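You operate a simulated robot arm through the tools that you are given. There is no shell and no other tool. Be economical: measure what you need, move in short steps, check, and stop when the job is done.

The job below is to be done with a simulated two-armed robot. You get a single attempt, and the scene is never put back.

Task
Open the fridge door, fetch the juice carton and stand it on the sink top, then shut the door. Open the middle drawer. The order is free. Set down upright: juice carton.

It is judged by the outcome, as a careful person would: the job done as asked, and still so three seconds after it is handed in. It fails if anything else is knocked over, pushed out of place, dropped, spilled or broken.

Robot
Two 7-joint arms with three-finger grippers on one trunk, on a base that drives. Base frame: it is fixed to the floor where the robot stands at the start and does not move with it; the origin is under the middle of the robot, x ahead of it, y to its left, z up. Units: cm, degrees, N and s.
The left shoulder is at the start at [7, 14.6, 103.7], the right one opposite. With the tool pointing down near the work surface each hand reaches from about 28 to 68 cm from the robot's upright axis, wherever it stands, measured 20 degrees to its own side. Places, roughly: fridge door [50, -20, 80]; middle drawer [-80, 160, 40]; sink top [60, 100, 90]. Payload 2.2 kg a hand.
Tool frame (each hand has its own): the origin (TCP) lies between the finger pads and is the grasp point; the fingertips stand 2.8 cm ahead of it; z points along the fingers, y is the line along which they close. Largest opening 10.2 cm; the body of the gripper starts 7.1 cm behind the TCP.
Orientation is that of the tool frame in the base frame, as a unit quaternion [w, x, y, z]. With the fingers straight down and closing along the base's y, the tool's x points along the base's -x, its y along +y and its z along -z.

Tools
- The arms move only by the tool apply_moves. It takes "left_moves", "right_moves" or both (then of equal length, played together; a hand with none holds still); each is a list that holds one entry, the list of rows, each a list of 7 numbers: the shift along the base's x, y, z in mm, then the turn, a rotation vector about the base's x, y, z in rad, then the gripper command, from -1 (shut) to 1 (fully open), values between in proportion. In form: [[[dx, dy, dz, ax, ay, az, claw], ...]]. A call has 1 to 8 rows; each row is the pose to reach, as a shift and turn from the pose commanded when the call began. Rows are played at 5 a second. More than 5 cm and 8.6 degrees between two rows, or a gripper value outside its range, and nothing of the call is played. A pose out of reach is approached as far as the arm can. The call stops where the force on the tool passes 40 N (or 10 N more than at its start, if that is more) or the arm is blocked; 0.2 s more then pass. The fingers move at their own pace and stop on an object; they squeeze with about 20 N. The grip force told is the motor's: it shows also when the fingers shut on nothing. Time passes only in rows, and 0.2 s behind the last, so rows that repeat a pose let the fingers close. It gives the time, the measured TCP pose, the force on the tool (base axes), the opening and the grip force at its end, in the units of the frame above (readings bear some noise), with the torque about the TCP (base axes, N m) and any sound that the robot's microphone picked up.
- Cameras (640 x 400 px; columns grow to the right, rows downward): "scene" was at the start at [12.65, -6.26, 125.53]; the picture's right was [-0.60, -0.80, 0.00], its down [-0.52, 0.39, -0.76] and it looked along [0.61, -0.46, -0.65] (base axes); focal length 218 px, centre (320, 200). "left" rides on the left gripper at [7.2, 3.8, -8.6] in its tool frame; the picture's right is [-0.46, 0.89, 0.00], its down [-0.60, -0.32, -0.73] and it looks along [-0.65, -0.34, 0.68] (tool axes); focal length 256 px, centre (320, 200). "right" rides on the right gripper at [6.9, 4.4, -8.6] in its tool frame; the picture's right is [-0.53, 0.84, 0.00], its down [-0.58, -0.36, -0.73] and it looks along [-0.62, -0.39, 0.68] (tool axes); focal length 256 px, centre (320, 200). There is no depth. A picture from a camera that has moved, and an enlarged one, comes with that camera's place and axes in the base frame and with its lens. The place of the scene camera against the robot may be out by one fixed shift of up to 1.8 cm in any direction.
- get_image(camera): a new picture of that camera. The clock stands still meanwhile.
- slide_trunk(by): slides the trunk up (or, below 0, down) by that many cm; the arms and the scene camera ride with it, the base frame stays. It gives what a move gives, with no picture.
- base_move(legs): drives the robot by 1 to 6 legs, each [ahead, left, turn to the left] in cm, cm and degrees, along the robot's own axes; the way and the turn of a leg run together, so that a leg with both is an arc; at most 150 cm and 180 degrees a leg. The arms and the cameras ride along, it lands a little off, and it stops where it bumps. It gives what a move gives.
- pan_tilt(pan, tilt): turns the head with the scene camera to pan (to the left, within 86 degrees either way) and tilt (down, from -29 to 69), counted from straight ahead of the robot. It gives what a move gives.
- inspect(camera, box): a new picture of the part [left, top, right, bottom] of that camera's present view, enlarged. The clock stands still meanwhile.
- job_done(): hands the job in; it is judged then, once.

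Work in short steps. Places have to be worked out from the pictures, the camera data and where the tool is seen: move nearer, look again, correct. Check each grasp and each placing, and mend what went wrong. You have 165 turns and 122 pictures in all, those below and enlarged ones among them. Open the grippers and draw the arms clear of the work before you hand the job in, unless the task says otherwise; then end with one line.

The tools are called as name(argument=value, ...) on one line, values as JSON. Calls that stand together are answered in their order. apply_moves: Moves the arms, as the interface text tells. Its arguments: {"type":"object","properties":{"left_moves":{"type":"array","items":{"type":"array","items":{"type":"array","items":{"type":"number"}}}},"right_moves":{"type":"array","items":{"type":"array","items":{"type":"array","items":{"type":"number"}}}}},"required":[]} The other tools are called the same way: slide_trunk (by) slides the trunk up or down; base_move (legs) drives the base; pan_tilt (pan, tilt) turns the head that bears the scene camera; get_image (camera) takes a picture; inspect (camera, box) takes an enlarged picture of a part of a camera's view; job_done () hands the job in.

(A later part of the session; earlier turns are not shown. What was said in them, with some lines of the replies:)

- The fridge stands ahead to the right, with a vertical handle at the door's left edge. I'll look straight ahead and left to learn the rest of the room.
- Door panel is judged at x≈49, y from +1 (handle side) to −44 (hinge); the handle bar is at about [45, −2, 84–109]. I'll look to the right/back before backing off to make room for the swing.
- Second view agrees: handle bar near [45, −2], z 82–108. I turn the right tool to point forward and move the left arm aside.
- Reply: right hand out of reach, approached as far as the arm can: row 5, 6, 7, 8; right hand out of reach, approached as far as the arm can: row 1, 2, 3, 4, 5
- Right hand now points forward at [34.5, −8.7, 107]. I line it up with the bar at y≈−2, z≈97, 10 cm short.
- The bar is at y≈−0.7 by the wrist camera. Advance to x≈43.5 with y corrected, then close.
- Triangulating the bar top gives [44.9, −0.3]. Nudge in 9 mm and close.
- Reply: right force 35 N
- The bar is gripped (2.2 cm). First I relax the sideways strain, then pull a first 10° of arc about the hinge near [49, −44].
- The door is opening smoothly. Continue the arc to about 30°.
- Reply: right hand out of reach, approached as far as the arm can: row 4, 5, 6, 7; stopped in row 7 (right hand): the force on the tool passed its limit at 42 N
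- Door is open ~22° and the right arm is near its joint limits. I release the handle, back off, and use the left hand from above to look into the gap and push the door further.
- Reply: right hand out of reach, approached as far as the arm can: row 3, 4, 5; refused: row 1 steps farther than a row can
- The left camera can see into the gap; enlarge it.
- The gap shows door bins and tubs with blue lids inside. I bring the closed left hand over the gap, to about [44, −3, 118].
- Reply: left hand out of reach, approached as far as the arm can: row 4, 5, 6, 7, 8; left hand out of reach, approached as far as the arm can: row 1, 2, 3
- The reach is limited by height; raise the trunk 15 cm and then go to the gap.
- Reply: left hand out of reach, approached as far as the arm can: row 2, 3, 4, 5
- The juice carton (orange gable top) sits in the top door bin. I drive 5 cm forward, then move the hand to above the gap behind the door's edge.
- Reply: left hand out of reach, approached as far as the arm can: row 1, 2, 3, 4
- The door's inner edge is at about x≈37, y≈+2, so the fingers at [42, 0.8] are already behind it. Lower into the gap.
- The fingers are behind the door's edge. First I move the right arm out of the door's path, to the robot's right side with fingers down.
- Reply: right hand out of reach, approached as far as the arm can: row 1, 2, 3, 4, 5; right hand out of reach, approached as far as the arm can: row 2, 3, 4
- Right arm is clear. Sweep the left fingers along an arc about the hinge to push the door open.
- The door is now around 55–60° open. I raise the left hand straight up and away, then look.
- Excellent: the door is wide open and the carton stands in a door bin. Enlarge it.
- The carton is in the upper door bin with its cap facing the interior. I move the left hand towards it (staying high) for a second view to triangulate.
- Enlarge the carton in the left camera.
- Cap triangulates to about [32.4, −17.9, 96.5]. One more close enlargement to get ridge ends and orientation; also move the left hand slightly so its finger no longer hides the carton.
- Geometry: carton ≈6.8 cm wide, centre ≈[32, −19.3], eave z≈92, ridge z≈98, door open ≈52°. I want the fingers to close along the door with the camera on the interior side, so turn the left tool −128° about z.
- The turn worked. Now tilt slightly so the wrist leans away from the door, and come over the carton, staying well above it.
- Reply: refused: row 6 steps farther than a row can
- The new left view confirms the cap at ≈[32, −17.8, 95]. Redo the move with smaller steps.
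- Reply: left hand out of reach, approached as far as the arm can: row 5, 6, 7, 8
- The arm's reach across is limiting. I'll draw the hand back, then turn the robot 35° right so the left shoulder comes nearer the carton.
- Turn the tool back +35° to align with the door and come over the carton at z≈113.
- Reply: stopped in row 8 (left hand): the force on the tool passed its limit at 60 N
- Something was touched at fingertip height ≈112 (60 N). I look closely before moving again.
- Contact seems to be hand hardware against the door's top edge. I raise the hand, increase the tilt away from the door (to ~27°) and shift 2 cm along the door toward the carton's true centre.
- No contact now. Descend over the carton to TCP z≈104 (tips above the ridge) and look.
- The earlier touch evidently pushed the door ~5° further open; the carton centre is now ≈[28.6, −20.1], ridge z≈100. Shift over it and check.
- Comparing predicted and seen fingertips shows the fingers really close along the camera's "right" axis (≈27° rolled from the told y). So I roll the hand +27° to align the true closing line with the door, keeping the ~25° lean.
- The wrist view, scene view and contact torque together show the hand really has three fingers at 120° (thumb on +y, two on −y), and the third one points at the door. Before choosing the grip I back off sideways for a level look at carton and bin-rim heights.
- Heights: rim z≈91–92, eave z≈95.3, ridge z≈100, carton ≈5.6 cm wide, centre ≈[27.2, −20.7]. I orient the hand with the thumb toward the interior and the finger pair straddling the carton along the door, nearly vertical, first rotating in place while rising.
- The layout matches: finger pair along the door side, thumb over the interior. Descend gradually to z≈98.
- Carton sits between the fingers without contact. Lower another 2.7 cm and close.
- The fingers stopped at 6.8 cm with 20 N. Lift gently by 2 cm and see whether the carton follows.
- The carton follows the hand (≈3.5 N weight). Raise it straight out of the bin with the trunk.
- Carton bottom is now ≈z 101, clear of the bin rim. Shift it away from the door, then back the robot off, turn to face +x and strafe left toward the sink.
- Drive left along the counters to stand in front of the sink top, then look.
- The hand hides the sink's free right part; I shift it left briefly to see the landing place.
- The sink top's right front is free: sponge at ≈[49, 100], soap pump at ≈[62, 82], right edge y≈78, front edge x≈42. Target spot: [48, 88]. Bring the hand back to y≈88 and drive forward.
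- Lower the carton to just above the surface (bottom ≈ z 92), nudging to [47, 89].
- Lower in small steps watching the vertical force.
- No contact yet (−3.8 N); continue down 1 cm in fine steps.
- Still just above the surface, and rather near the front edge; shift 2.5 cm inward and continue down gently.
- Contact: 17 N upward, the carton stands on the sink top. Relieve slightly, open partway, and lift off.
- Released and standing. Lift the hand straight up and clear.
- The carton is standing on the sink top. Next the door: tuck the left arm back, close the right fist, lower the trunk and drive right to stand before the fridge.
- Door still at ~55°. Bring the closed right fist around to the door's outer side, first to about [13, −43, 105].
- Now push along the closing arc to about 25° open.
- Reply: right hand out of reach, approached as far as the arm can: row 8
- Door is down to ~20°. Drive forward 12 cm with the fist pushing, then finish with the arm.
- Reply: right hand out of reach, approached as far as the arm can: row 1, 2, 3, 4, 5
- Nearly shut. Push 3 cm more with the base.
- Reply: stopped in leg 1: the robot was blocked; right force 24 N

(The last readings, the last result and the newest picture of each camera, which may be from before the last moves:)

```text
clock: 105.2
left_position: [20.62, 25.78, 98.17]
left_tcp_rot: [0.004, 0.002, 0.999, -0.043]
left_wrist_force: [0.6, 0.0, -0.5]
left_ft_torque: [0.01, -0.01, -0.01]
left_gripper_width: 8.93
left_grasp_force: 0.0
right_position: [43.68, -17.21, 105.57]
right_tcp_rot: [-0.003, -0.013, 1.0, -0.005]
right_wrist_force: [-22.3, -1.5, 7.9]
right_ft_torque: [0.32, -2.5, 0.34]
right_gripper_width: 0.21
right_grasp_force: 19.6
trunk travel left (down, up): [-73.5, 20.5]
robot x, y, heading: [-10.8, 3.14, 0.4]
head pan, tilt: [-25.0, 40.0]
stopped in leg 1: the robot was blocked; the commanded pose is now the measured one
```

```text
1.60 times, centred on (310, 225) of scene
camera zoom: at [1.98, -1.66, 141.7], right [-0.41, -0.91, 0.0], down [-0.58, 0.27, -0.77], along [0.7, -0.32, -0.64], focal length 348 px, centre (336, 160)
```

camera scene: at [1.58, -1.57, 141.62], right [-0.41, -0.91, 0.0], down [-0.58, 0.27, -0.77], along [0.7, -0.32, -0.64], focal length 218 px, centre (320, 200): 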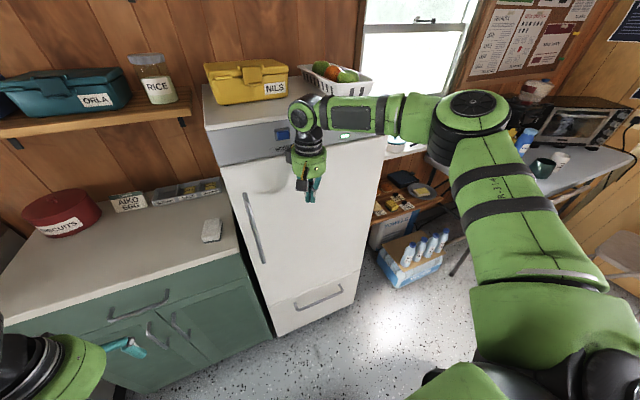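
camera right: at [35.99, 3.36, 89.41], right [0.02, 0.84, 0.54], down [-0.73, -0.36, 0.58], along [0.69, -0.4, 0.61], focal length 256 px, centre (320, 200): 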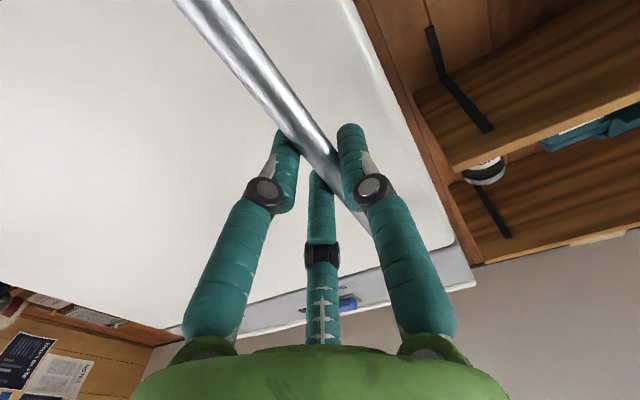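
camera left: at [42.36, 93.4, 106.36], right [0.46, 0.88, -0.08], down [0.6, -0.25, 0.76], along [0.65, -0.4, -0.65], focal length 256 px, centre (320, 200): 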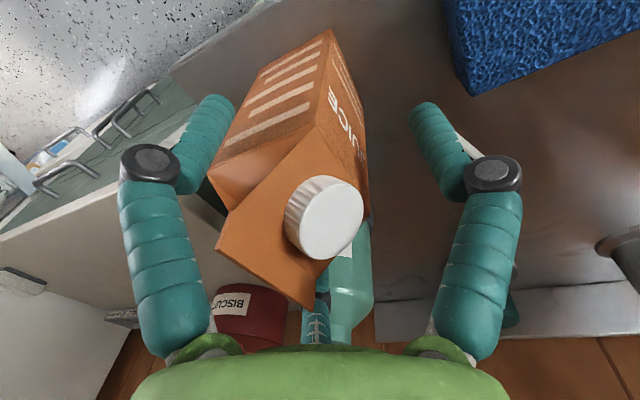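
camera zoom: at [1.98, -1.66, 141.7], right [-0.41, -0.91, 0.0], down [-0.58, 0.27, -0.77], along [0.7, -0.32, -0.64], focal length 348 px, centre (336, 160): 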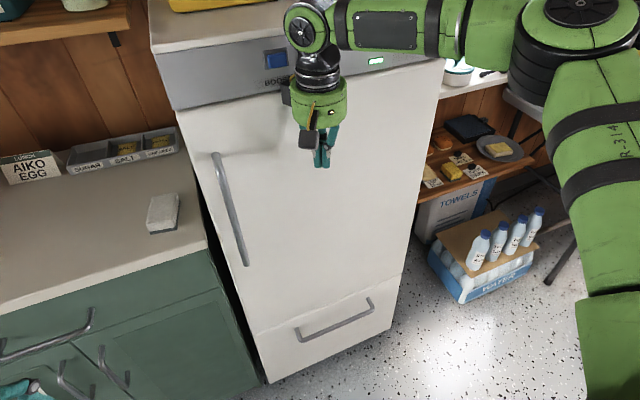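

Contact lies ~11 cm above the fingers, so the hub may be pressing the panel rather than the door. Back off, lower the hand, and push again with the fist lower on the door.

base_move(legs=[[-6, 0, 0]])

apply_moves(right_moves=[[[0, 0, -45, 0, 0, 0, -1], [0, 10, -90, 0, 0, 0, -1], [0, 20, -135, 0, 0, 0, -1], [0, 30, -180, 0, 0, 0, -1], [0, 30, -200, 0, 0, 0, -1]]])

get_image(camera="scene")

```text
clock: 106.2
left_position: [15.8, 25.86, 97.87]
left_tcp_rot: [-0.002, 0.0, 0.999, -0.043]
left_wrist_force: [0.1, 0.0, -0.3]
left_ft_torque: [0.04, 0.05, -0.01]
left_gripper_width: 8.91
left_grasp_force: 0.0
right_position: [38.97, -17.17, 104.82]
right_tcp_rot: [-0.007, -0.012, 1.0, -0.007]
right_wrist_force: [0.2, -0.2, -0.3]
right_ft_torque: [0.01, 0.02, 0.0]
right_gripper_width: 0.2
right_grasp_force: 20.3
trunk travel left (down, up): [-73.5, 20.5]
robot x, y, heading: [-16.69, 3.18, 0.5]
head pan, tilt: [-25.0, 40.0]
```

```text
clock: 107.4
left_position: [15.3, 25.82, 97.98]
left_tcp_rot: [0.0, 0.0, 0.999, -0.044]
left_wrist_force: [-0.8, -0.8, 1.0]
left_ft_torque: [0.01, -0.03, -0.01]
left_gripper_width: 8.93
left_grasp_force: 0.1
right_position: [32.83, -18.62, 90.65]
right_tcp_rot: [-0.004, -0.012, 1.0, -0.006]
right_wrist_force: [-1.2, 0.6, 0.5]
right_ft_torque: [0.01, -0.04, -0.02]
right_gripper_width: 0.24
right_grasp_force: 19.7
right hand out of reach, approached as far as the arm can: row 1, 2, 3, 4, 5
trunk travel left (down, up): [-73.5, 20.5]
robot x, y, heading: [-17.01, 3.23, 0.5]
head pan, tilt: [-25.0, 40.0]
```

```text
32 pictures are left
camera scene: at [-3.05, -1.68, 141.61], right [-0.41, -0.91, 0.0], down [-0.58, 0.27, -0.77], along [0.7, -0.32, -0.64], focal length 218 px, centre (320, 200)
```

scene: 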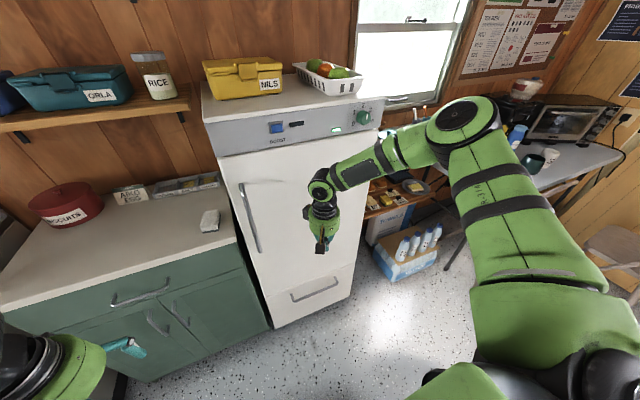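

Now push with the whole hand against the door at z≈90–100 by driving forward.

base_move(legs=[[13, 0, 0]])

base_move(legs=[[-12, 0, 0]])

inspect(camera="scene", box=[190, 90, 400, 340])

```text
clock: 108.6
left_position: [26.5, 25.92, 97.9]
left_tcp_rot: [0.0, 0.001, 0.999, -0.044]
left_wrist_force: [0.2, 0.1, -0.5]
left_ft_torque: [-0.03, 0.02, 0.01]
left_gripper_width: 8.93
left_grasp_force: 0.0
right_position: [43.17, -18.62, 90.5]
right_tcp_rot: [-0.013, -0.013, 1.0, -0.007]
right_wrist_force: [0.4, -0.4, 0.4]
right_ft_torque: [-0.02, -0.01, 0.01]
right_gripper_width: 0.21
right_grasp_force: 19.8
trunk travel left (down, up): [-73.5, 20.5]
robot x, y, heading: [-5.78, 3.07, 0.4]
head pan, tilt: [-25.0, 40.0]
stopped in leg 1: the force on the tool passed its limit at 102 N (the readings are from after the stop); the commanded pose is now the measured one
```

```text
clock: 109.8
left_position: [14.63, 25.77, 97.88]
left_tcp_rot: [0.0, 0.0, 0.999, -0.044]
left_wrist_force: [-0.4, -0.7, -1.0]
left_ft_torque: [0.02, 0.05, 0.02]
left_gripper_width: 8.95
left_grasp_force: 0.0
right_position: [31.56, -18.56, 90.57]
right_tcp_rot: [-0.013, -0.014, 1.0, -0.007]
right_wrist_force: [0.0, 0.7, 0.5]
right_ft_torque: [0.03, -0.01, 0.0]
right_gripper_width: 0.23
right_grasp_force: 20.2
trunk travel left (down, up): [-73.5, 20.5]
robot x, y, heading: [-17.88, 3.13, 0.4]
head pan, tilt: [-25.0, 40.0]
```

```text
1.60 times, centred on (295, 215) of scene
camera zoom: at [-3.68, -1.64, 141.59], right [-0.41, -0.91, 0.0], down [-0.59, 0.27, -0.77], along [0.7, -0.32, -0.64], focal length 348 px, centre (360, 176)
```

zoom: 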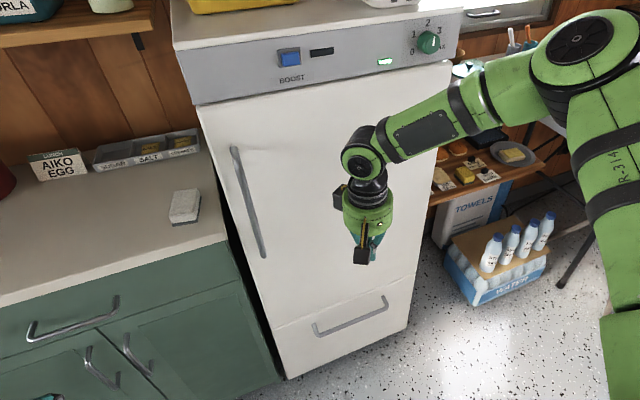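

The door is firmly shut (102 N push, flush with panel). Now the drawer: back away, turn to face +y, drive toward the desk and look.

base_move(legs=[[-15, 0, 0], [0, 0, 90], [65, 45, 0]])

pan_tilt(pan=0, tilt=50)

get_image(camera="scene")

```text
clock: 118.9
left_position: [-101.0, 98.87, 97.88]
left_tcp_rot: [-0.032, 0.708, -0.704, 0.029]
left_wrist_force: [0.5, -0.3, -0.6]
left_ft_torque: [0.01, 0.01, 0.01]
left_gripper_width: 8.94
left_grasp_force: 0.0
right_position: [-56.81, 115.83, 90.63]
right_tcp_rot: [0.005, 0.719, -0.694, 0.014]
right_wrist_force: [0.0, -1.0, -0.3]
right_ft_torque: [-0.01, 0.0, 0.01]
right_gripper_width: 0.22
right_grasp_force: 19.9
trunk travel left (down, up): [-73.5, 20.5]
robot x, y, heading: [-77.63, 66.71, 90.9]
head pan, tilt: [-25.0, 40.0]
```

```text
clock: 119.8
left_position: [-101.08, 98.78, 97.94]
left_tcp_rot: [-0.032, 0.709, -0.704, 0.03]
left_wrist_force: [-0.9, 0.4, -0.2]
left_ft_torque: [0.01, 0.01, 0.02]
left_gripper_width: 8.95
left_grasp_force: 0.0
right_position: [-56.71, 115.9, 90.53]
right_tcp_rot: [0.005, 0.719, -0.694, 0.013]
right_wrist_force: [1.1, 1.3, -0.2]
right_ft_torque: [-0.03, -0.02, 0.02]
right_gripper_width: 0.21
right_grasp_force: 19.9
trunk travel left (down, up): [-73.5, 20.5]
robot x, y, heading: [-78.23, 66.89, 90.6]
head pan, tilt: [0.0, 50.0]
```

```text
30 pictures are left
camera scene: at [-77.28, 78.37, 140.2], right [1.0, 0.02, 0.0], down [0.01, -0.77, -0.64], along [-0.01, 0.64, -0.77], focal length 218 px, centre (320, 200)
```

scene: 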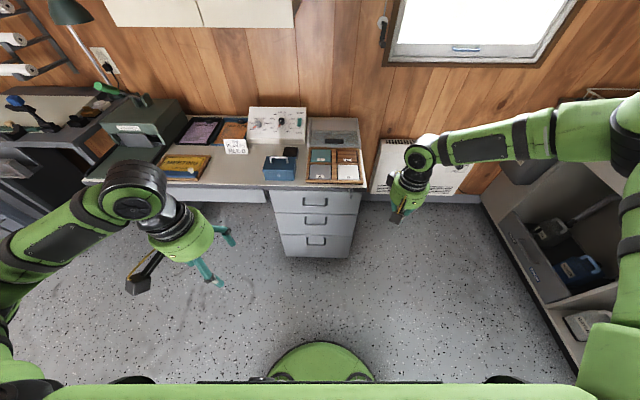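

Drawer unit front is at y≈143; middle handle ≈[−81, 140.5, 49]. Enlarge to see the handle shape.

inspect(camera="scene", box=[260, 170, 380, 270])

```text
4.00 times, centred on (320, 220) of scene
camera zoom: at [-77.28, 78.37, 140.2], right [1.0, 0.02, 0.0], down [0.01, -0.77, -0.64], along [-0.01, 0.64, -0.77], focal length 871 px, centre (320, 120)
```

zoom: 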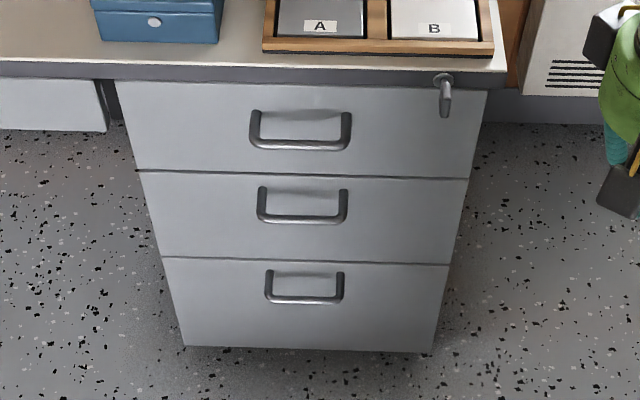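

Handle bars stand ~4.5 cm off; middle bar ≈[−81, 138.3, 48.5]. A forward-pointing hand closing vertically is best, so lower the trunk and then turn the right hand forward with roll.

slide_trunk(by=-58)

apply_moves(right_moves=[[[-8, -12, 20, 0.0724, 0.0724, -0.0944, -0.6], [-16, -24, 40, 0.145, 0.145, -0.189, 0], [-24, -36, 60, 0.217, 0.217, -0.283, 0.5], [-32, -48, 80, 0.29, 0.29, -0.378, 1], [-40, -60, 100, 0.362, 0.362, -0.472, 1], [-48, -72, 120, 0.434, 0.434, -0.566, 1], [-56, -80, 140, 0.507, 0.507, -0.661, 1]]])

apply_moves(right_moves=[[[0, 0, 5, 0.0724, 0.0724, -0.0944, 1], [0, 0, 10, 0.145, 0.145, -0.189, 1], [0, 0, 10, 0.217, 0.217, -0.283, 1], [0, 0, 10, 0.29, 0.29, -0.378, 1], [0, 0, 10, 0.362, 0.362, -0.472, 1], [0, 0, 10, 0.434, 0.434, -0.566, 1], [0, 0, 10, 0.507, 0.507, -0.661, 1]]])

get_image(camera="scene")

```text
refused: -58 is not a number from -40 to 40
```

```text
clock: 121.4
left_position: [-100.95, 98.75, 97.95]
left_tcp_rot: [-0.032, 0.709, -0.704, 0.03]
left_wrist_force: [0.4, -0.4, -0.4]
left_ft_torque: [0.02, 0.03, 0.01]
left_gripper_width: 8.93
left_grasp_force: 0.0
right_position: [-62.24, 109.6, 104.81]
right_tcp_rot: [-0.002, -0.42, 0.845, 0.333]
right_wrist_force: [-0.1, -0.5, -1.9]
right_ft_torque: [-0.01, -0.02, 0.05]
right_gripper_width: 10.2
right_grasp_force: 0.1
right hand out of reach, approached as far as the arm can: row 7
trunk travel left (down, up): [-73.5, 20.5]
robot x, y, heading: [-77.68, 66.71, 91.1]
head pan, tilt: [0.0, 50.0]
```

```text
clock: 123.0
left_position: [-100.89, 98.67, 97.87]
left_tcp_rot: [-0.031, 0.709, -0.704, 0.029]
left_wrist_force: [0.2, 0.2, 0.1]
left_ft_torque: [0.03, -0.01, 0.0]
left_gripper_width: 8.92
left_grasp_force: 0.0
right_position: [-51.64, 117.48, 113.55]
right_tcp_rot: [0.0, -0.031, 0.803, 0.596]
right_wrist_force: [0.0, -0.9, 0.3]
right_ft_torque: [-0.01, 0.01, 0.02]
right_gripper_width: 10.2
right_grasp_force: 0.1
right hand out of reach, approached as far as the arm can: row 1, 2, 3, 4, 5, 6, 7
trunk travel left (down, up): [-73.5, 20.5]
robot x, y, heading: [-77.47, 66.85, 91.0]
head pan, tilt: [0.0, 50.0]
```

```text
28 pictures are left
camera scene: at [-77.17, 78.27, 140.2], right [1.0, 0.02, 0.0], down [0.01, -0.77, -0.64], along [-0.01, 0.64, -0.77], focal length 218 px, centre (320, 200)
```

scene: 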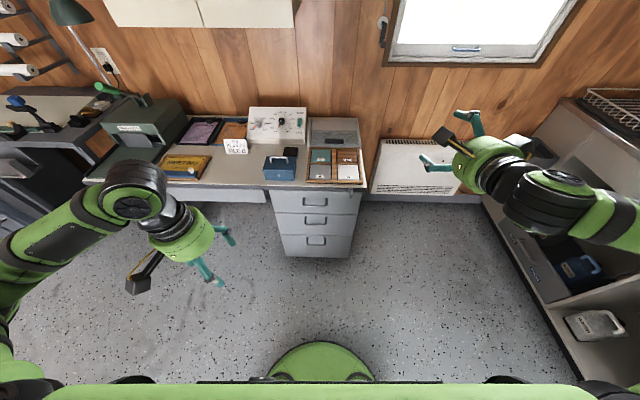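

The orientation is right (fingers forward, closing vertically). Lower the trunk in two stages, 65 cm in all.

slide_trunk(by=-40)

slide_trunk(by=-24)

get_image(camera="scene")

get_image(camera="right")

```text
clock: 126.8
left_position: [-100.86, 98.91, 57.91]
left_tcp_rot: [-0.032, 0.709, -0.704, 0.03]
left_wrist_force: [0.4, 0.0, 0.5]
left_ft_torque: [-0.01, 0.02, -0.01]
left_gripper_width: 8.92
left_grasp_force: 0.1
right_position: [-51.75, 117.43, 73.45]
right_tcp_rot: [0.0, -0.032, 0.803, 0.596]
right_wrist_force: [0.3, 0.7, -0.1]
right_ft_torque: [0.05, 0.01, 0.01]
right_gripper_width: 10.22
right_grasp_force: 0.0
trunk travel left (down, up): [-33.5, 60.5]
robot x, y, heading: [-77.8, 66.94, 91.1]
head pan, tilt: [0.0, 50.0]
```

```text
clock: 129.3
left_position: [-100.99, 98.82, 33.93]
left_tcp_rot: [-0.032, 0.709, -0.704, 0.03]
left_wrist_force: [-0.3, 0.1, -0.9]
left_ft_torque: [0.01, -0.01, 0.0]
left_gripper_width: 8.92
left_grasp_force: 0.1
right_position: [-51.73, 117.46, 49.44]
right_tcp_rot: [0.0, -0.033, 0.802, 0.596]
right_wrist_force: [-0.7, 0.6, -1.0]
right_ft_torque: [0.0, -0.02, 0.03]
right_gripper_width: 10.2
right_grasp_force: 0.0
trunk travel left (down, up): [-9.5, 84.5]
robot x, y, heading: [-77.98, 66.87, 91.1]
head pan, tilt: [0.0, 50.0]
```

```text
27 pictures are left
camera scene: at [-77.3, 78.38, 76.2], right [1.0, 0.02, 0.0], down [0.01, -0.77, -0.64], along [-0.01, 0.64, -0.77], focal length 218 px, centre (320, 200)
```

scene: 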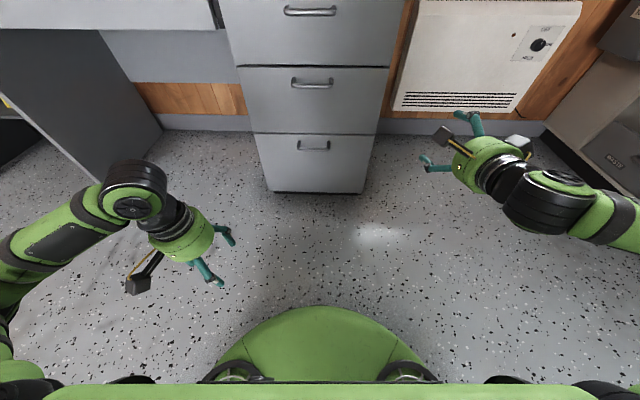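

```text
26 pictures are left
camera right: at [-58.61, 110.23, 55.87], right [0.49, 0.27, 0.83], down [0.62, -0.77, -0.11], along [0.61, 0.57, -0.55], focal length 256 px, centre (320, 200)
```

right: 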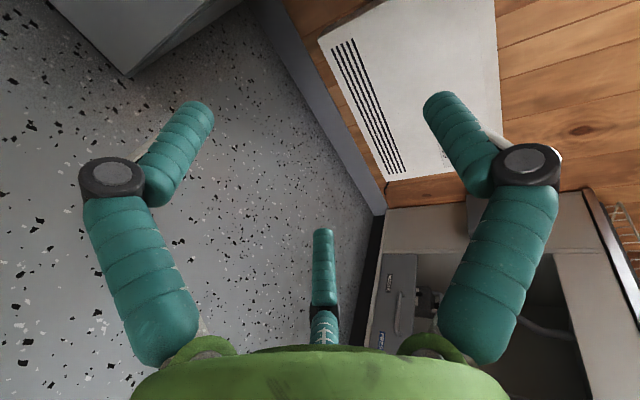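

Bar triangulates to ≈[−80.2, 135.4, 52.9]. Strafe left 28.5 cm so the hand lines up, raise 3 cm, and view it with the wrist camera.

base_move(legs=[[0, 28.5, 0]])

apply_moves(right_moves=[[[0, 0, 15, 0, 0, 0, 1], [0, 0, 30, 0, 0, 0, 1], [0, 0, 30, 0, 0, 0, 1]]])

get_image(camera="right")

get_image(camera="scene")

```text
clock: 131.3
left_position: [-129.28, 98.28, 33.75]
left_tcp_rot: [-0.031, 0.709, -0.704, 0.03]
left_wrist_force: [-0.2, -0.6, 1.0]
left_ft_torque: [-0.02, 0.01, -0.04]
left_gripper_width: 8.92
left_grasp_force: 0.1
right_position: [-80.17, 116.93, 49.46]
right_tcp_rot: [0.001, -0.031, 0.803, 0.596]
right_wrist_force: [0.0, 0.2, -0.6]
right_ft_torque: [0.04, 0.02, -0.03]
right_gripper_width: 10.2
right_grasp_force: 0.1
trunk travel left (down, up): [-9.5, 84.5]
robot x, y, heading: [-106.63, 66.52, 91.0]
head pan, tilt: [0.0, 50.0]
```

```text
clock: 132.1
left_position: [-129.44, 98.22, 33.78]
left_tcp_rot: [-0.032, 0.708, -0.705, 0.03]
left_wrist_force: [0.0, -0.2, -0.4]
left_ft_torque: [-0.01, 0.03, 0.01]
left_gripper_width: 8.94
left_grasp_force: 0.0
right_position: [-80.14, 117.11, 52.62]
right_tcp_rot: [0.0, -0.032, 0.803, 0.595]
right_wrist_force: [0.6, 0.0, 0.1]
right_ft_torque: [-0.04, -0.01, 0.03]
right_gripper_width: 10.21
right_grasp_force: 0.1
trunk travel left (down, up): [-9.5, 84.5]
robot x, y, heading: [-106.5, 66.23, 90.9]
head pan, tilt: [0.0, 50.0]
```

```text
25 pictures are left
camera right: at [-87.02, 109.82, 58.98], right [0.49, 0.27, 0.83], down [0.62, -0.78, -0.11], along [0.61, 0.57, -0.55], focal length 256 px, centre (320, 200)
```

right: 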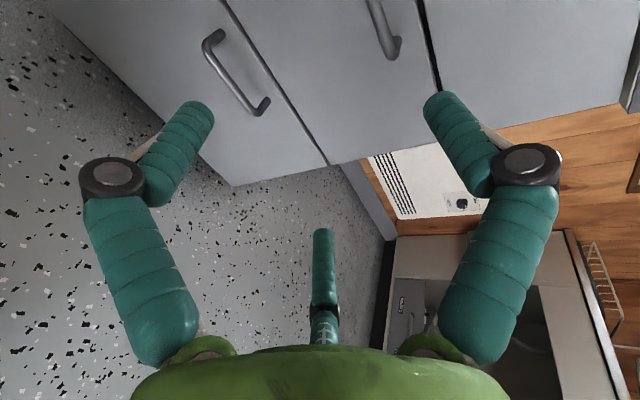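

```text
24 pictures are left
camera scene: at [-105.73, 77.9, 76.19], right [1.0, 0.02, 0.0], down [0.01, -0.77, -0.64], along [-0.01, 0.64, -0.77], focal length 218 px, centre (320, 200)
```

scene: 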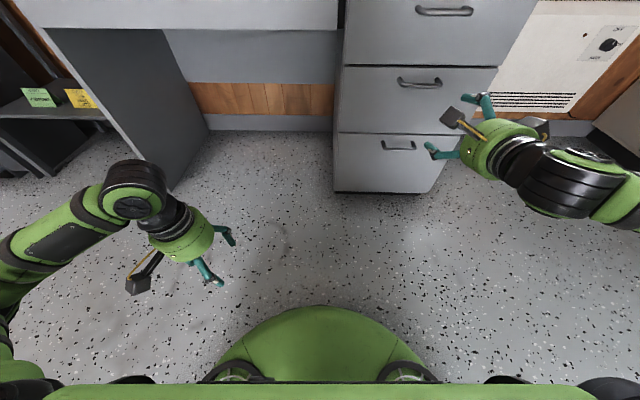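

The wrist view puts the middle bar at ≈[−81.7, 139, 52.6], level with the hand. Shift 1.5 cm left and drive forward 16 cm, then look again.

base_move(legs=[[15, 1.5, 0]])

get_image(camera="right")

inspect(camera="scene", box=[340, 20, 560, 200])

```text
clock: 133.4
left_position: [-131.05, 112.79, 34.0]
left_tcp_rot: [-0.031, 0.709, -0.704, 0.03]
left_wrist_force: [-0.6, 1.1, 1.1]
left_ft_torque: [0.0, -0.01, 0.0]
left_gripper_width: 8.92
left_grasp_force: 0.0
right_position: [-81.91, 131.56, 52.53]
right_tcp_rot: [-0.001, -0.033, 0.802, 0.596]
right_wrist_force: [-0.7, 0.3, 0.3]
right_ft_torque: [-0.02, -0.02, -0.02]
right_gripper_width: 10.21
right_grasp_force: 0.1
trunk travel left (down, up): [-9.5, 84.5]
robot x, y, heading: [-108.03, 80.82, 91.0]
head pan, tilt: [0.0, 50.0]
```

```text
23 pictures are left
camera right: at [-88.77, 124.31, 58.97], right [0.49, 0.27, 0.83], down [0.62, -0.77, -0.11], along [0.61, 0.57, -0.55], focal length 256 px, centre (320, 200)
```

right: 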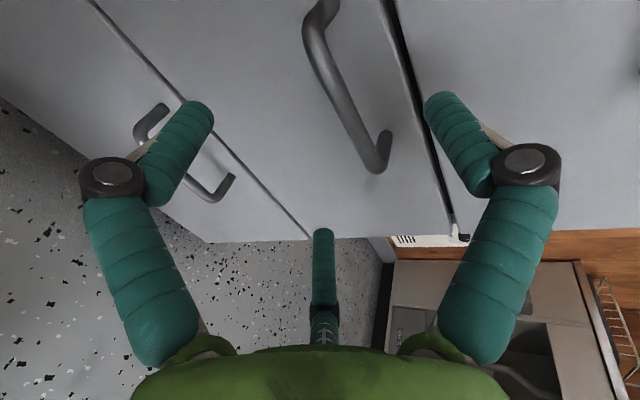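

```text
2.22 times, centred on (450, 110) of scene
camera zoom: at [-107.45, 92.37, 76.19], right [1.0, 0.02, 0.0], down [0.01, -0.77, -0.64], along [-0.01, 0.64, -0.77], focal length 484 px, centre (31, 400)
```

zoom: 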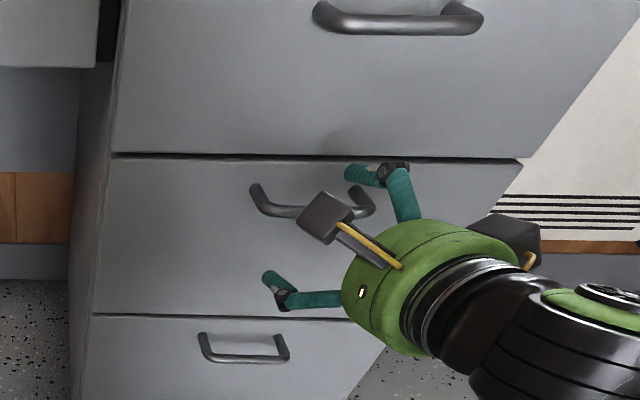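

The bar is now triangulated at y≈137.6, z≈52.8, centred x≈−82, right between the fingers. Part-close the fingers, drive 5.5 cm forward and close on it.

apply_moves(right_moves=[[[0, 0, 2, 0, 0, 0, 0.6], [0, 0, 3, 0, 0, 0, 0.3], [0, 0, 3, 0, 0, 0, 0.3]]])

base_move(legs=[[5.5, 0, 0]])

get_image(camera="right")

```text
clock: 134.2
left_position: [-131.12, 112.76, 33.85]
left_tcp_rot: [-0.031, 0.709, -0.704, 0.03]
left_wrist_force: [0.6, -0.1, 0.7]
left_ft_torque: [-0.02, 0.0, -0.02]
left_gripper_width: 8.92
left_grasp_force: 0.1
right_position: [-81.9, 131.45, 53.06]
right_tcp_rot: [0.0, -0.033, 0.803, 0.595]
right_wrist_force: [0.2, 0.9, 0.5]
right_ft_torque: [0.02, 0.03, 0.02]
right_gripper_width: 6.63
right_grasp_force: 0.0
trunk travel left (down, up): [-9.5, 84.5]
robot x, y, heading: [-107.73, 81.2, 91.3]
head pan, tilt: [0.0, 50.0]
```

```text
clock: 135.2
left_position: [-131.32, 118.29, 33.86]
left_tcp_rot: [-0.032, 0.709, -0.704, 0.03]
left_wrist_force: [-0.2, 0.8, -0.1]
left_ft_torque: [0.0, -0.03, 0.0]
left_gripper_width: 8.92
left_grasp_force: 0.0
right_position: [-81.79, 137.04, 53.03]
right_tcp_rot: [0.0, -0.032, 0.803, 0.595]
right_wrist_force: [-0.2, -0.1, 0.5]
right_ft_torque: [0.03, 0.03, -0.02]
right_gripper_width: 6.61
right_grasp_force: 0.1
trunk travel left (down, up): [-9.5, 84.5]
robot x, y, heading: [-108.33, 85.96, 91.0]
head pan, tilt: [0.0, 50.0]
```

```text
21 pictures are left
camera right: at [-88.77, 129.72, 59.35], right [0.49, 0.27, 0.83], down [0.62, -0.78, -0.11], along [0.61, 0.57, -0.55], focal length 256 px, centre (320, 200)
```

right: 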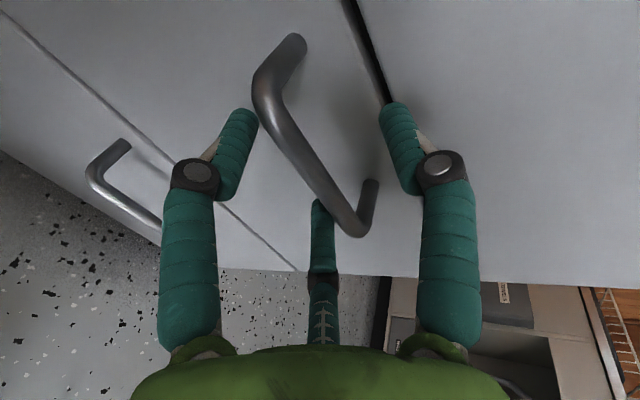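

The bar lies between the fingers; close.

apply_moves(right_moves=[[[0, 0, 0, 0, 0, 0, 0], [0, 0, 0, 0, 0, 0, -0.4], [0, 0, 0, 0, 0, 0, -1], [0, 0, 0, 0, 0, 0, -1], [0, 0, 0, 0, 0, 0, -1]]])

get_image(camera="right")

```text
clock: 136.4
left_position: [-131.02, 118.46, 33.8]
left_tcp_rot: [-0.03, 0.708, -0.705, 0.029]
left_wrist_force: [-0.2, -0.3, -0.3]
left_ft_torque: [0.02, 0.0, -0.03]
left_gripper_width: 8.92
left_grasp_force: 0.0
right_position: [-81.61, 137.04, 52.19]
right_tcp_rot: [0.0, -0.028, 0.808, 0.588]
right_wrist_force: [12.8, -17.3, -23.6]
right_ft_torque: [-0.14, 0.9, -0.75]
right_gripper_width: 1.94
right_grasp_force: 44.3
trunk travel left (down, up): [-9.5, 84.5]
robot x, y, heading: [-108.36, 86.22, 91.0]
head pan, tilt: [0.0, 50.0]
```

```text
20 pictures are left
camera right: at [-88.49, 129.83, 58.83], right [0.5, 0.28, 0.82], down [0.62, -0.78, -0.1], along [0.61, 0.56, -0.56], focal length 256 px, centre (320, 200)
```

right: 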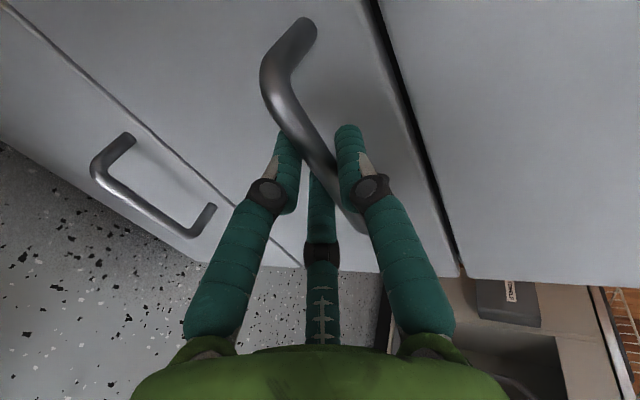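

Gripped (1.9 cm). Relax the vertical strain and pull by driving back 6 cm first.

apply_moves(right_moves=[[[3, -3, -7, 0, 0, 0, -1], [3, -3, -7, 0, 0, 0, -1]]])

base_move(legs=[[-6, 0, 0]])

get_image(camera="right")

```text
clock: 137.0
left_position: [-131.27, 118.44, 33.87]
left_tcp_rot: [-0.031, 0.708, -0.705, 0.03]
left_wrist_force: [0.2, -0.2, -0.6]
left_ft_torque: [-0.01, 0.0, -0.03]
left_gripper_width: 8.88
left_grasp_force: 0.1
right_position: [-81.68, 136.94, 52.27]
right_tcp_rot: [0.0, -0.033, 0.803, 0.595]
right_wrist_force: [-2.9, 2.1, -11.3]
right_ft_torque: [-0.18, 0.68, -1.71]
right_gripper_width: 1.95
right_grasp_force: 45.0
trunk travel left (down, up): [-9.5, 84.5]
robot x, y, heading: [-108.3, 86.92, 90.9]
head pan, tilt: [0.0, 50.0]
```

```text
clock: 138.0
left_position: [-131.11, 112.32, 33.86]
left_tcp_rot: [-0.031, 0.708, -0.705, 0.031]
left_wrist_force: [-0.5, -0.5, -0.5]
left_ft_torque: [0.0, -0.01, 0.02]
left_gripper_width: 8.94
left_grasp_force: 0.0
right_position: [-81.71, 130.69, 52.35]
right_tcp_rot: [-0.002, -0.034, 0.803, 0.595]
right_wrist_force: [-16.8, -1.0, -8.1]
right_ft_torque: [-0.01, 1.18, 0.15]
right_gripper_width: 1.99
right_grasp_force: 44.5
trunk travel left (down, up): [-9.5, 84.5]
robot x, y, heading: [-107.97, 80.41, 90.7]
head pan, tilt: [0.0, 50.0]
```

```text
19 pictures are left
camera right: at [-88.53, 123.47, 58.63], right [0.49, 0.28, 0.83], down [0.63, -0.77, -0.11], along [0.61, 0.57, -0.55], focal length 256 px, centre (320, 200)
```

right: 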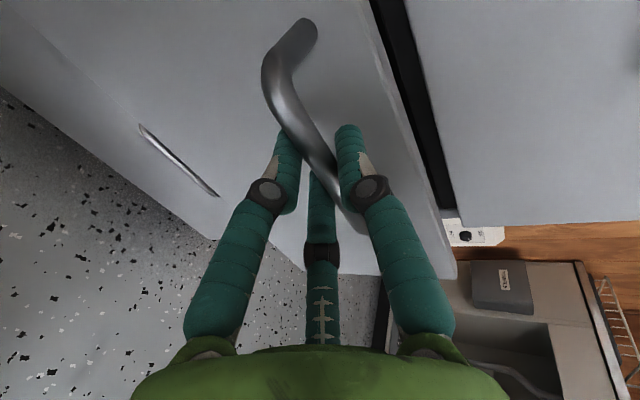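

The drawer is sliding out with the handle held. Pull 14 cm more.

base_move(legs=[[-14, 0, 0]])

get_image(camera="scene")

```text
clock: 139.3
left_position: [-130.95, 98.29, 33.79]
left_tcp_rot: [-0.032, 0.708, -0.705, 0.033]
left_wrist_force: [0.8, -0.2, -0.2]
left_ft_torque: [-0.01, 0.02, 0.02]
left_gripper_width: 8.95
left_grasp_force: 0.1
right_position: [-81.96, 116.64, 52.33]
right_tcp_rot: [-0.006, -0.04, 0.804, 0.594]
right_wrist_force: [-32.8, -0.4, -5.0]
right_ft_torque: [-0.09, 0.69, -1.37]
right_gripper_width: 1.98
right_grasp_force: 44.6
trunk travel left (down, up): [-9.5, 84.5]
robot x, y, heading: [-108.1, 66.35, 91.2]
head pan, tilt: [0.0, 50.0]
```

```text
18 pictures are left
camera scene: at [-107.4, 77.9, 76.18], right [1.0, 0.02, 0.0], down [0.01, -0.77, -0.64], along [-0.01, 0.64, -0.77], focal length 218 px, centre (320, 200)
```

scene: 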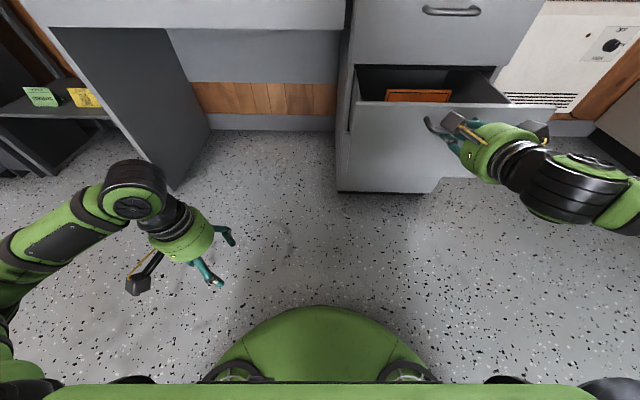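

The drawer is open about 20 cm. Relax, release the handle, then back straight away.

apply_moves(right_moves=[[[-8, 0, 0, 0, 0, 0, -1], [-8, 0, 0, 0, 0, 0, 0], [-8, 0, 0, 0, 0, 0, 1], [-8, 0, 0, 0, 0, 0, 1], [-8, 0, 0, 0, 0, 0, 1]]])

get_image(camera="right")

```text
clock: 140.5
left_position: [-130.95, 98.28, 33.83]
left_tcp_rot: [-0.032, 0.708, -0.705, 0.03]
left_wrist_force: [0.8, 0.2, 0.1]
left_ft_torque: [0.02, 0.04, 0.0]
left_gripper_width: 8.96
left_grasp_force: 0.1
right_position: [-82.44, 116.78, 52.36]
right_tcp_rot: [-0.006, -0.04, 0.803, 0.595]
right_wrist_force: [-0.1, 0.6, 0.4]
right_ft_torque: [0.02, 0.02, 0.0]
right_gripper_width: 10.19
right_grasp_force: 0.0
right hand out of reach, approached as far as the arm can: row 1, 2, 3, 4, 5
trunk travel left (down, up): [-9.5, 84.5]
robot x, y, heading: [-108.23, 66.42, 90.9]
head pan, tilt: [0.0, 50.0]
```

```text
17 pictures are left
camera right: at [-89.25, 109.45, 58.67], right [0.49, 0.28, 0.83], down [0.64, -0.76, -0.11], along [0.6, 0.58, -0.55], focal length 256 px, centre (320, 200)
```

right: 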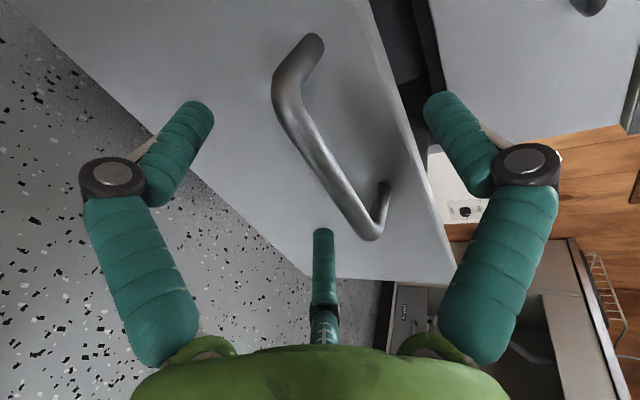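

Released. Back away 25 cm and look at the drawer.

base_move(legs=[[-25, 0, 0]])

slide_trunk(by=40)

pan_tilt(pan=-15, tilt=40)

get_image(camera="scene")

```text
clock: 142.3
left_position: [-130.64, 72.99, 33.92]
left_tcp_rot: [-0.032, 0.708, -0.705, 0.03]
left_wrist_force: [0.5, -0.4, 0.3]
left_ft_torque: [0.02, 0.01, 0.04]
left_gripper_width: 8.92
left_grasp_force: 0.1
right_position: [-82.14, 91.69, 52.27]
right_tcp_rot: [-0.006, -0.04, 0.803, 0.595]
right_wrist_force: [0.2, -0.1, 0.9]
right_ft_torque: [0.03, -0.02, -0.02]
right_gripper_width: 10.21
right_grasp_force: 0.1
trunk travel left (down, up): [-9.5, 84.5]
robot x, y, heading: [-107.38, 40.9, 91.0]
head pan, tilt: [0.0, 50.0]
```

```text
clock: 146.2
left_position: [-130.53, 73.05, 73.87]
left_tcp_rot: [-0.032, 0.708, -0.705, 0.03]
left_wrist_force: [-0.6, 0.1, 0.5]
left_ft_torque: [-0.02, 0.02, -0.02]
left_gripper_width: 8.93
left_grasp_force: 0.1
right_position: [-82.11, 91.64, 92.3]
right_tcp_rot: [-0.007, -0.041, 0.802, 0.595]
right_wrist_force: [-0.3, -0.4, -0.2]
right_ft_torque: [-0.01, 0.01, -0.01]
right_gripper_width: 10.21
right_grasp_force: 0.1
trunk travel left (down, up): [-49.5, 44.5]
robot x, y, heading: [-107.56, 41.05, 91.1]
head pan, tilt: [0.0, 50.0]
```

```text
clock: 146.9
left_position: [-130.44, 72.97, 73.95]
left_tcp_rot: [-0.03, 0.708, -0.705, 0.03]
left_wrist_force: [-0.9, 0.5, -0.8]
left_ft_torque: [0.02, 0.01, 0.0]
left_gripper_width: 8.92
left_grasp_force: 0.0
right_position: [-82.13, 91.71, 92.33]
right_tcp_rot: [-0.007, -0.039, 0.803, 0.595]
right_wrist_force: [0.7, 0.3, -0.3]
right_ft_torque: [0.01, 0.03, -0.03]
right_gripper_width: 10.21
right_grasp_force: 0.1
trunk travel left (down, up): [-49.5, 44.5]
robot x, y, heading: [-107.62, 41.05, 90.9]
head pan, tilt: [-15.0, 40.0]
```

```text
16 pictures are left
camera scene: at [-104.67, 53.17, 117.61], right [0.97, -0.24, 0.0], down [-0.16, -0.62, -0.77], along [0.19, 0.74, -0.64], focal length 218 px, centre (320, 200)
```

scene: 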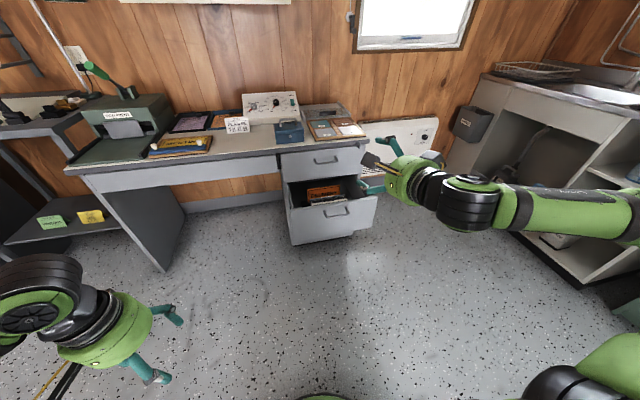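

The middle drawer stands open and everything on the desk is in place. Check carton and fridge from here by looking right.

pan_tilt(pan=-80, tilt=10)

get_image(camera="scene")

```text
clock: 148.3
left_position: [-130.57, 73.1, 73.87]
left_tcp_rot: [-0.032, 0.708, -0.704, 0.031]
left_wrist_force: [0.7, 0.3, 0.1]
left_ft_torque: [-0.02, 0.0, -0.02]
left_gripper_width: 8.95
left_grasp_force: 0.1
right_position: [-82.07, 91.6, 92.3]
right_tcp_rot: [-0.006, -0.039, 0.803, 0.595]
right_wrist_force: [-0.4, 0.1, 0.7]
right_ft_torque: [0.03, 0.02, 0.01]
right_gripper_width: 10.21
right_grasp_force: 0.0
trunk travel left (down, up): [-49.5, 44.5]
robot x, y, heading: [-107.26, 41.1, 90.8]
head pan, tilt: [-80.0, 10.0]
```

```text
15 pictures are left
camera scene: at [-97.6, 46.7, 122.38], right [0.19, -0.98, 0.0], down [-0.17, -0.03, -0.98], along [0.97, 0.19, -0.17], focal length 218 px, centre (320, 200)
```

scene: 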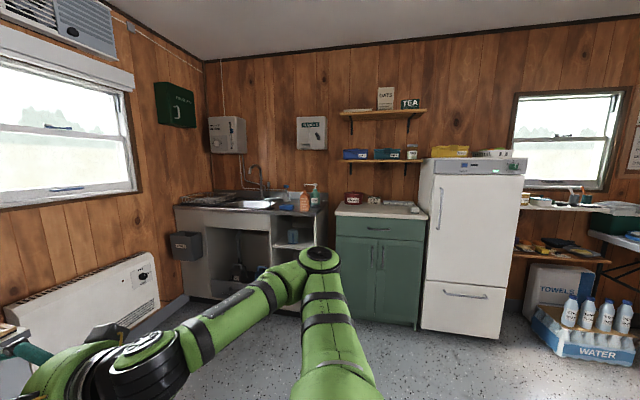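

inspect(camera="scene", box=[230, 150, 530, 340])

inspect(camera="scene", box=[260, 170, 340, 220])

```text
2.11 times, centred on (380, 245) of scene
camera zoom: at [-97.6, 46.7, 122.38], right [0.19, -0.98, 0.0], down [-0.17, -0.03, -0.98], along [0.97, 0.19, -0.17], focal length 458 px, centre (194, 105)
```

zoom: 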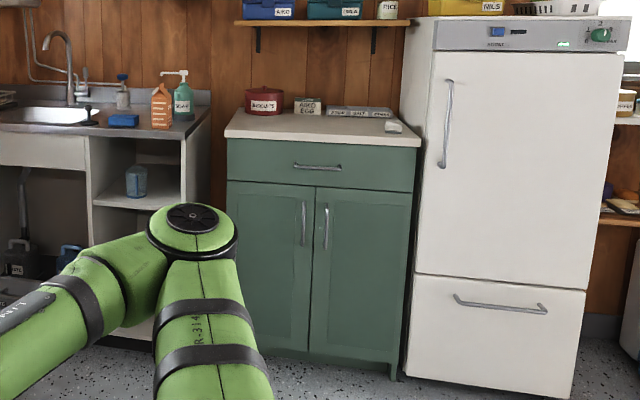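

```text
8.00 times, centred on (300, 195) of scene
camera zoom: at [-97.6, 46.7, 122.38], right [0.19, -0.98, 0.0], down [-0.17, -0.03, -0.98], along [0.97, 0.19, -0.17], focal length 1741 px, centre (480, 240)
```

zoom: 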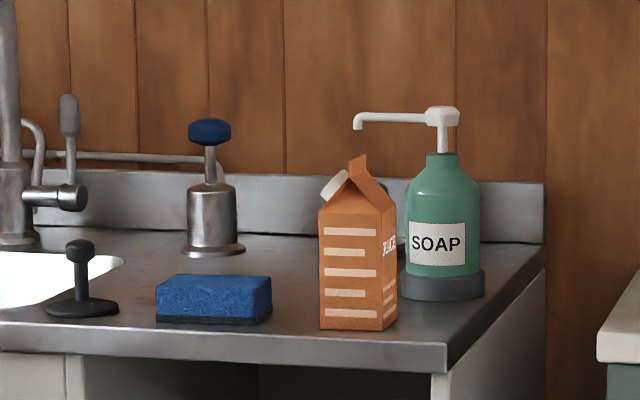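

The carton stands upright on the sink top, the fridge door is shut flush, the middle drawer is open, both grippers are open and the arms are clear. Handing in.

job_done()

```text
The job is handed in.
```

The juice carton stands upright on the sink top, the fridge door is shut, and the middle drawer is open about 20 cm; I checked all three in the camera just before handing in.
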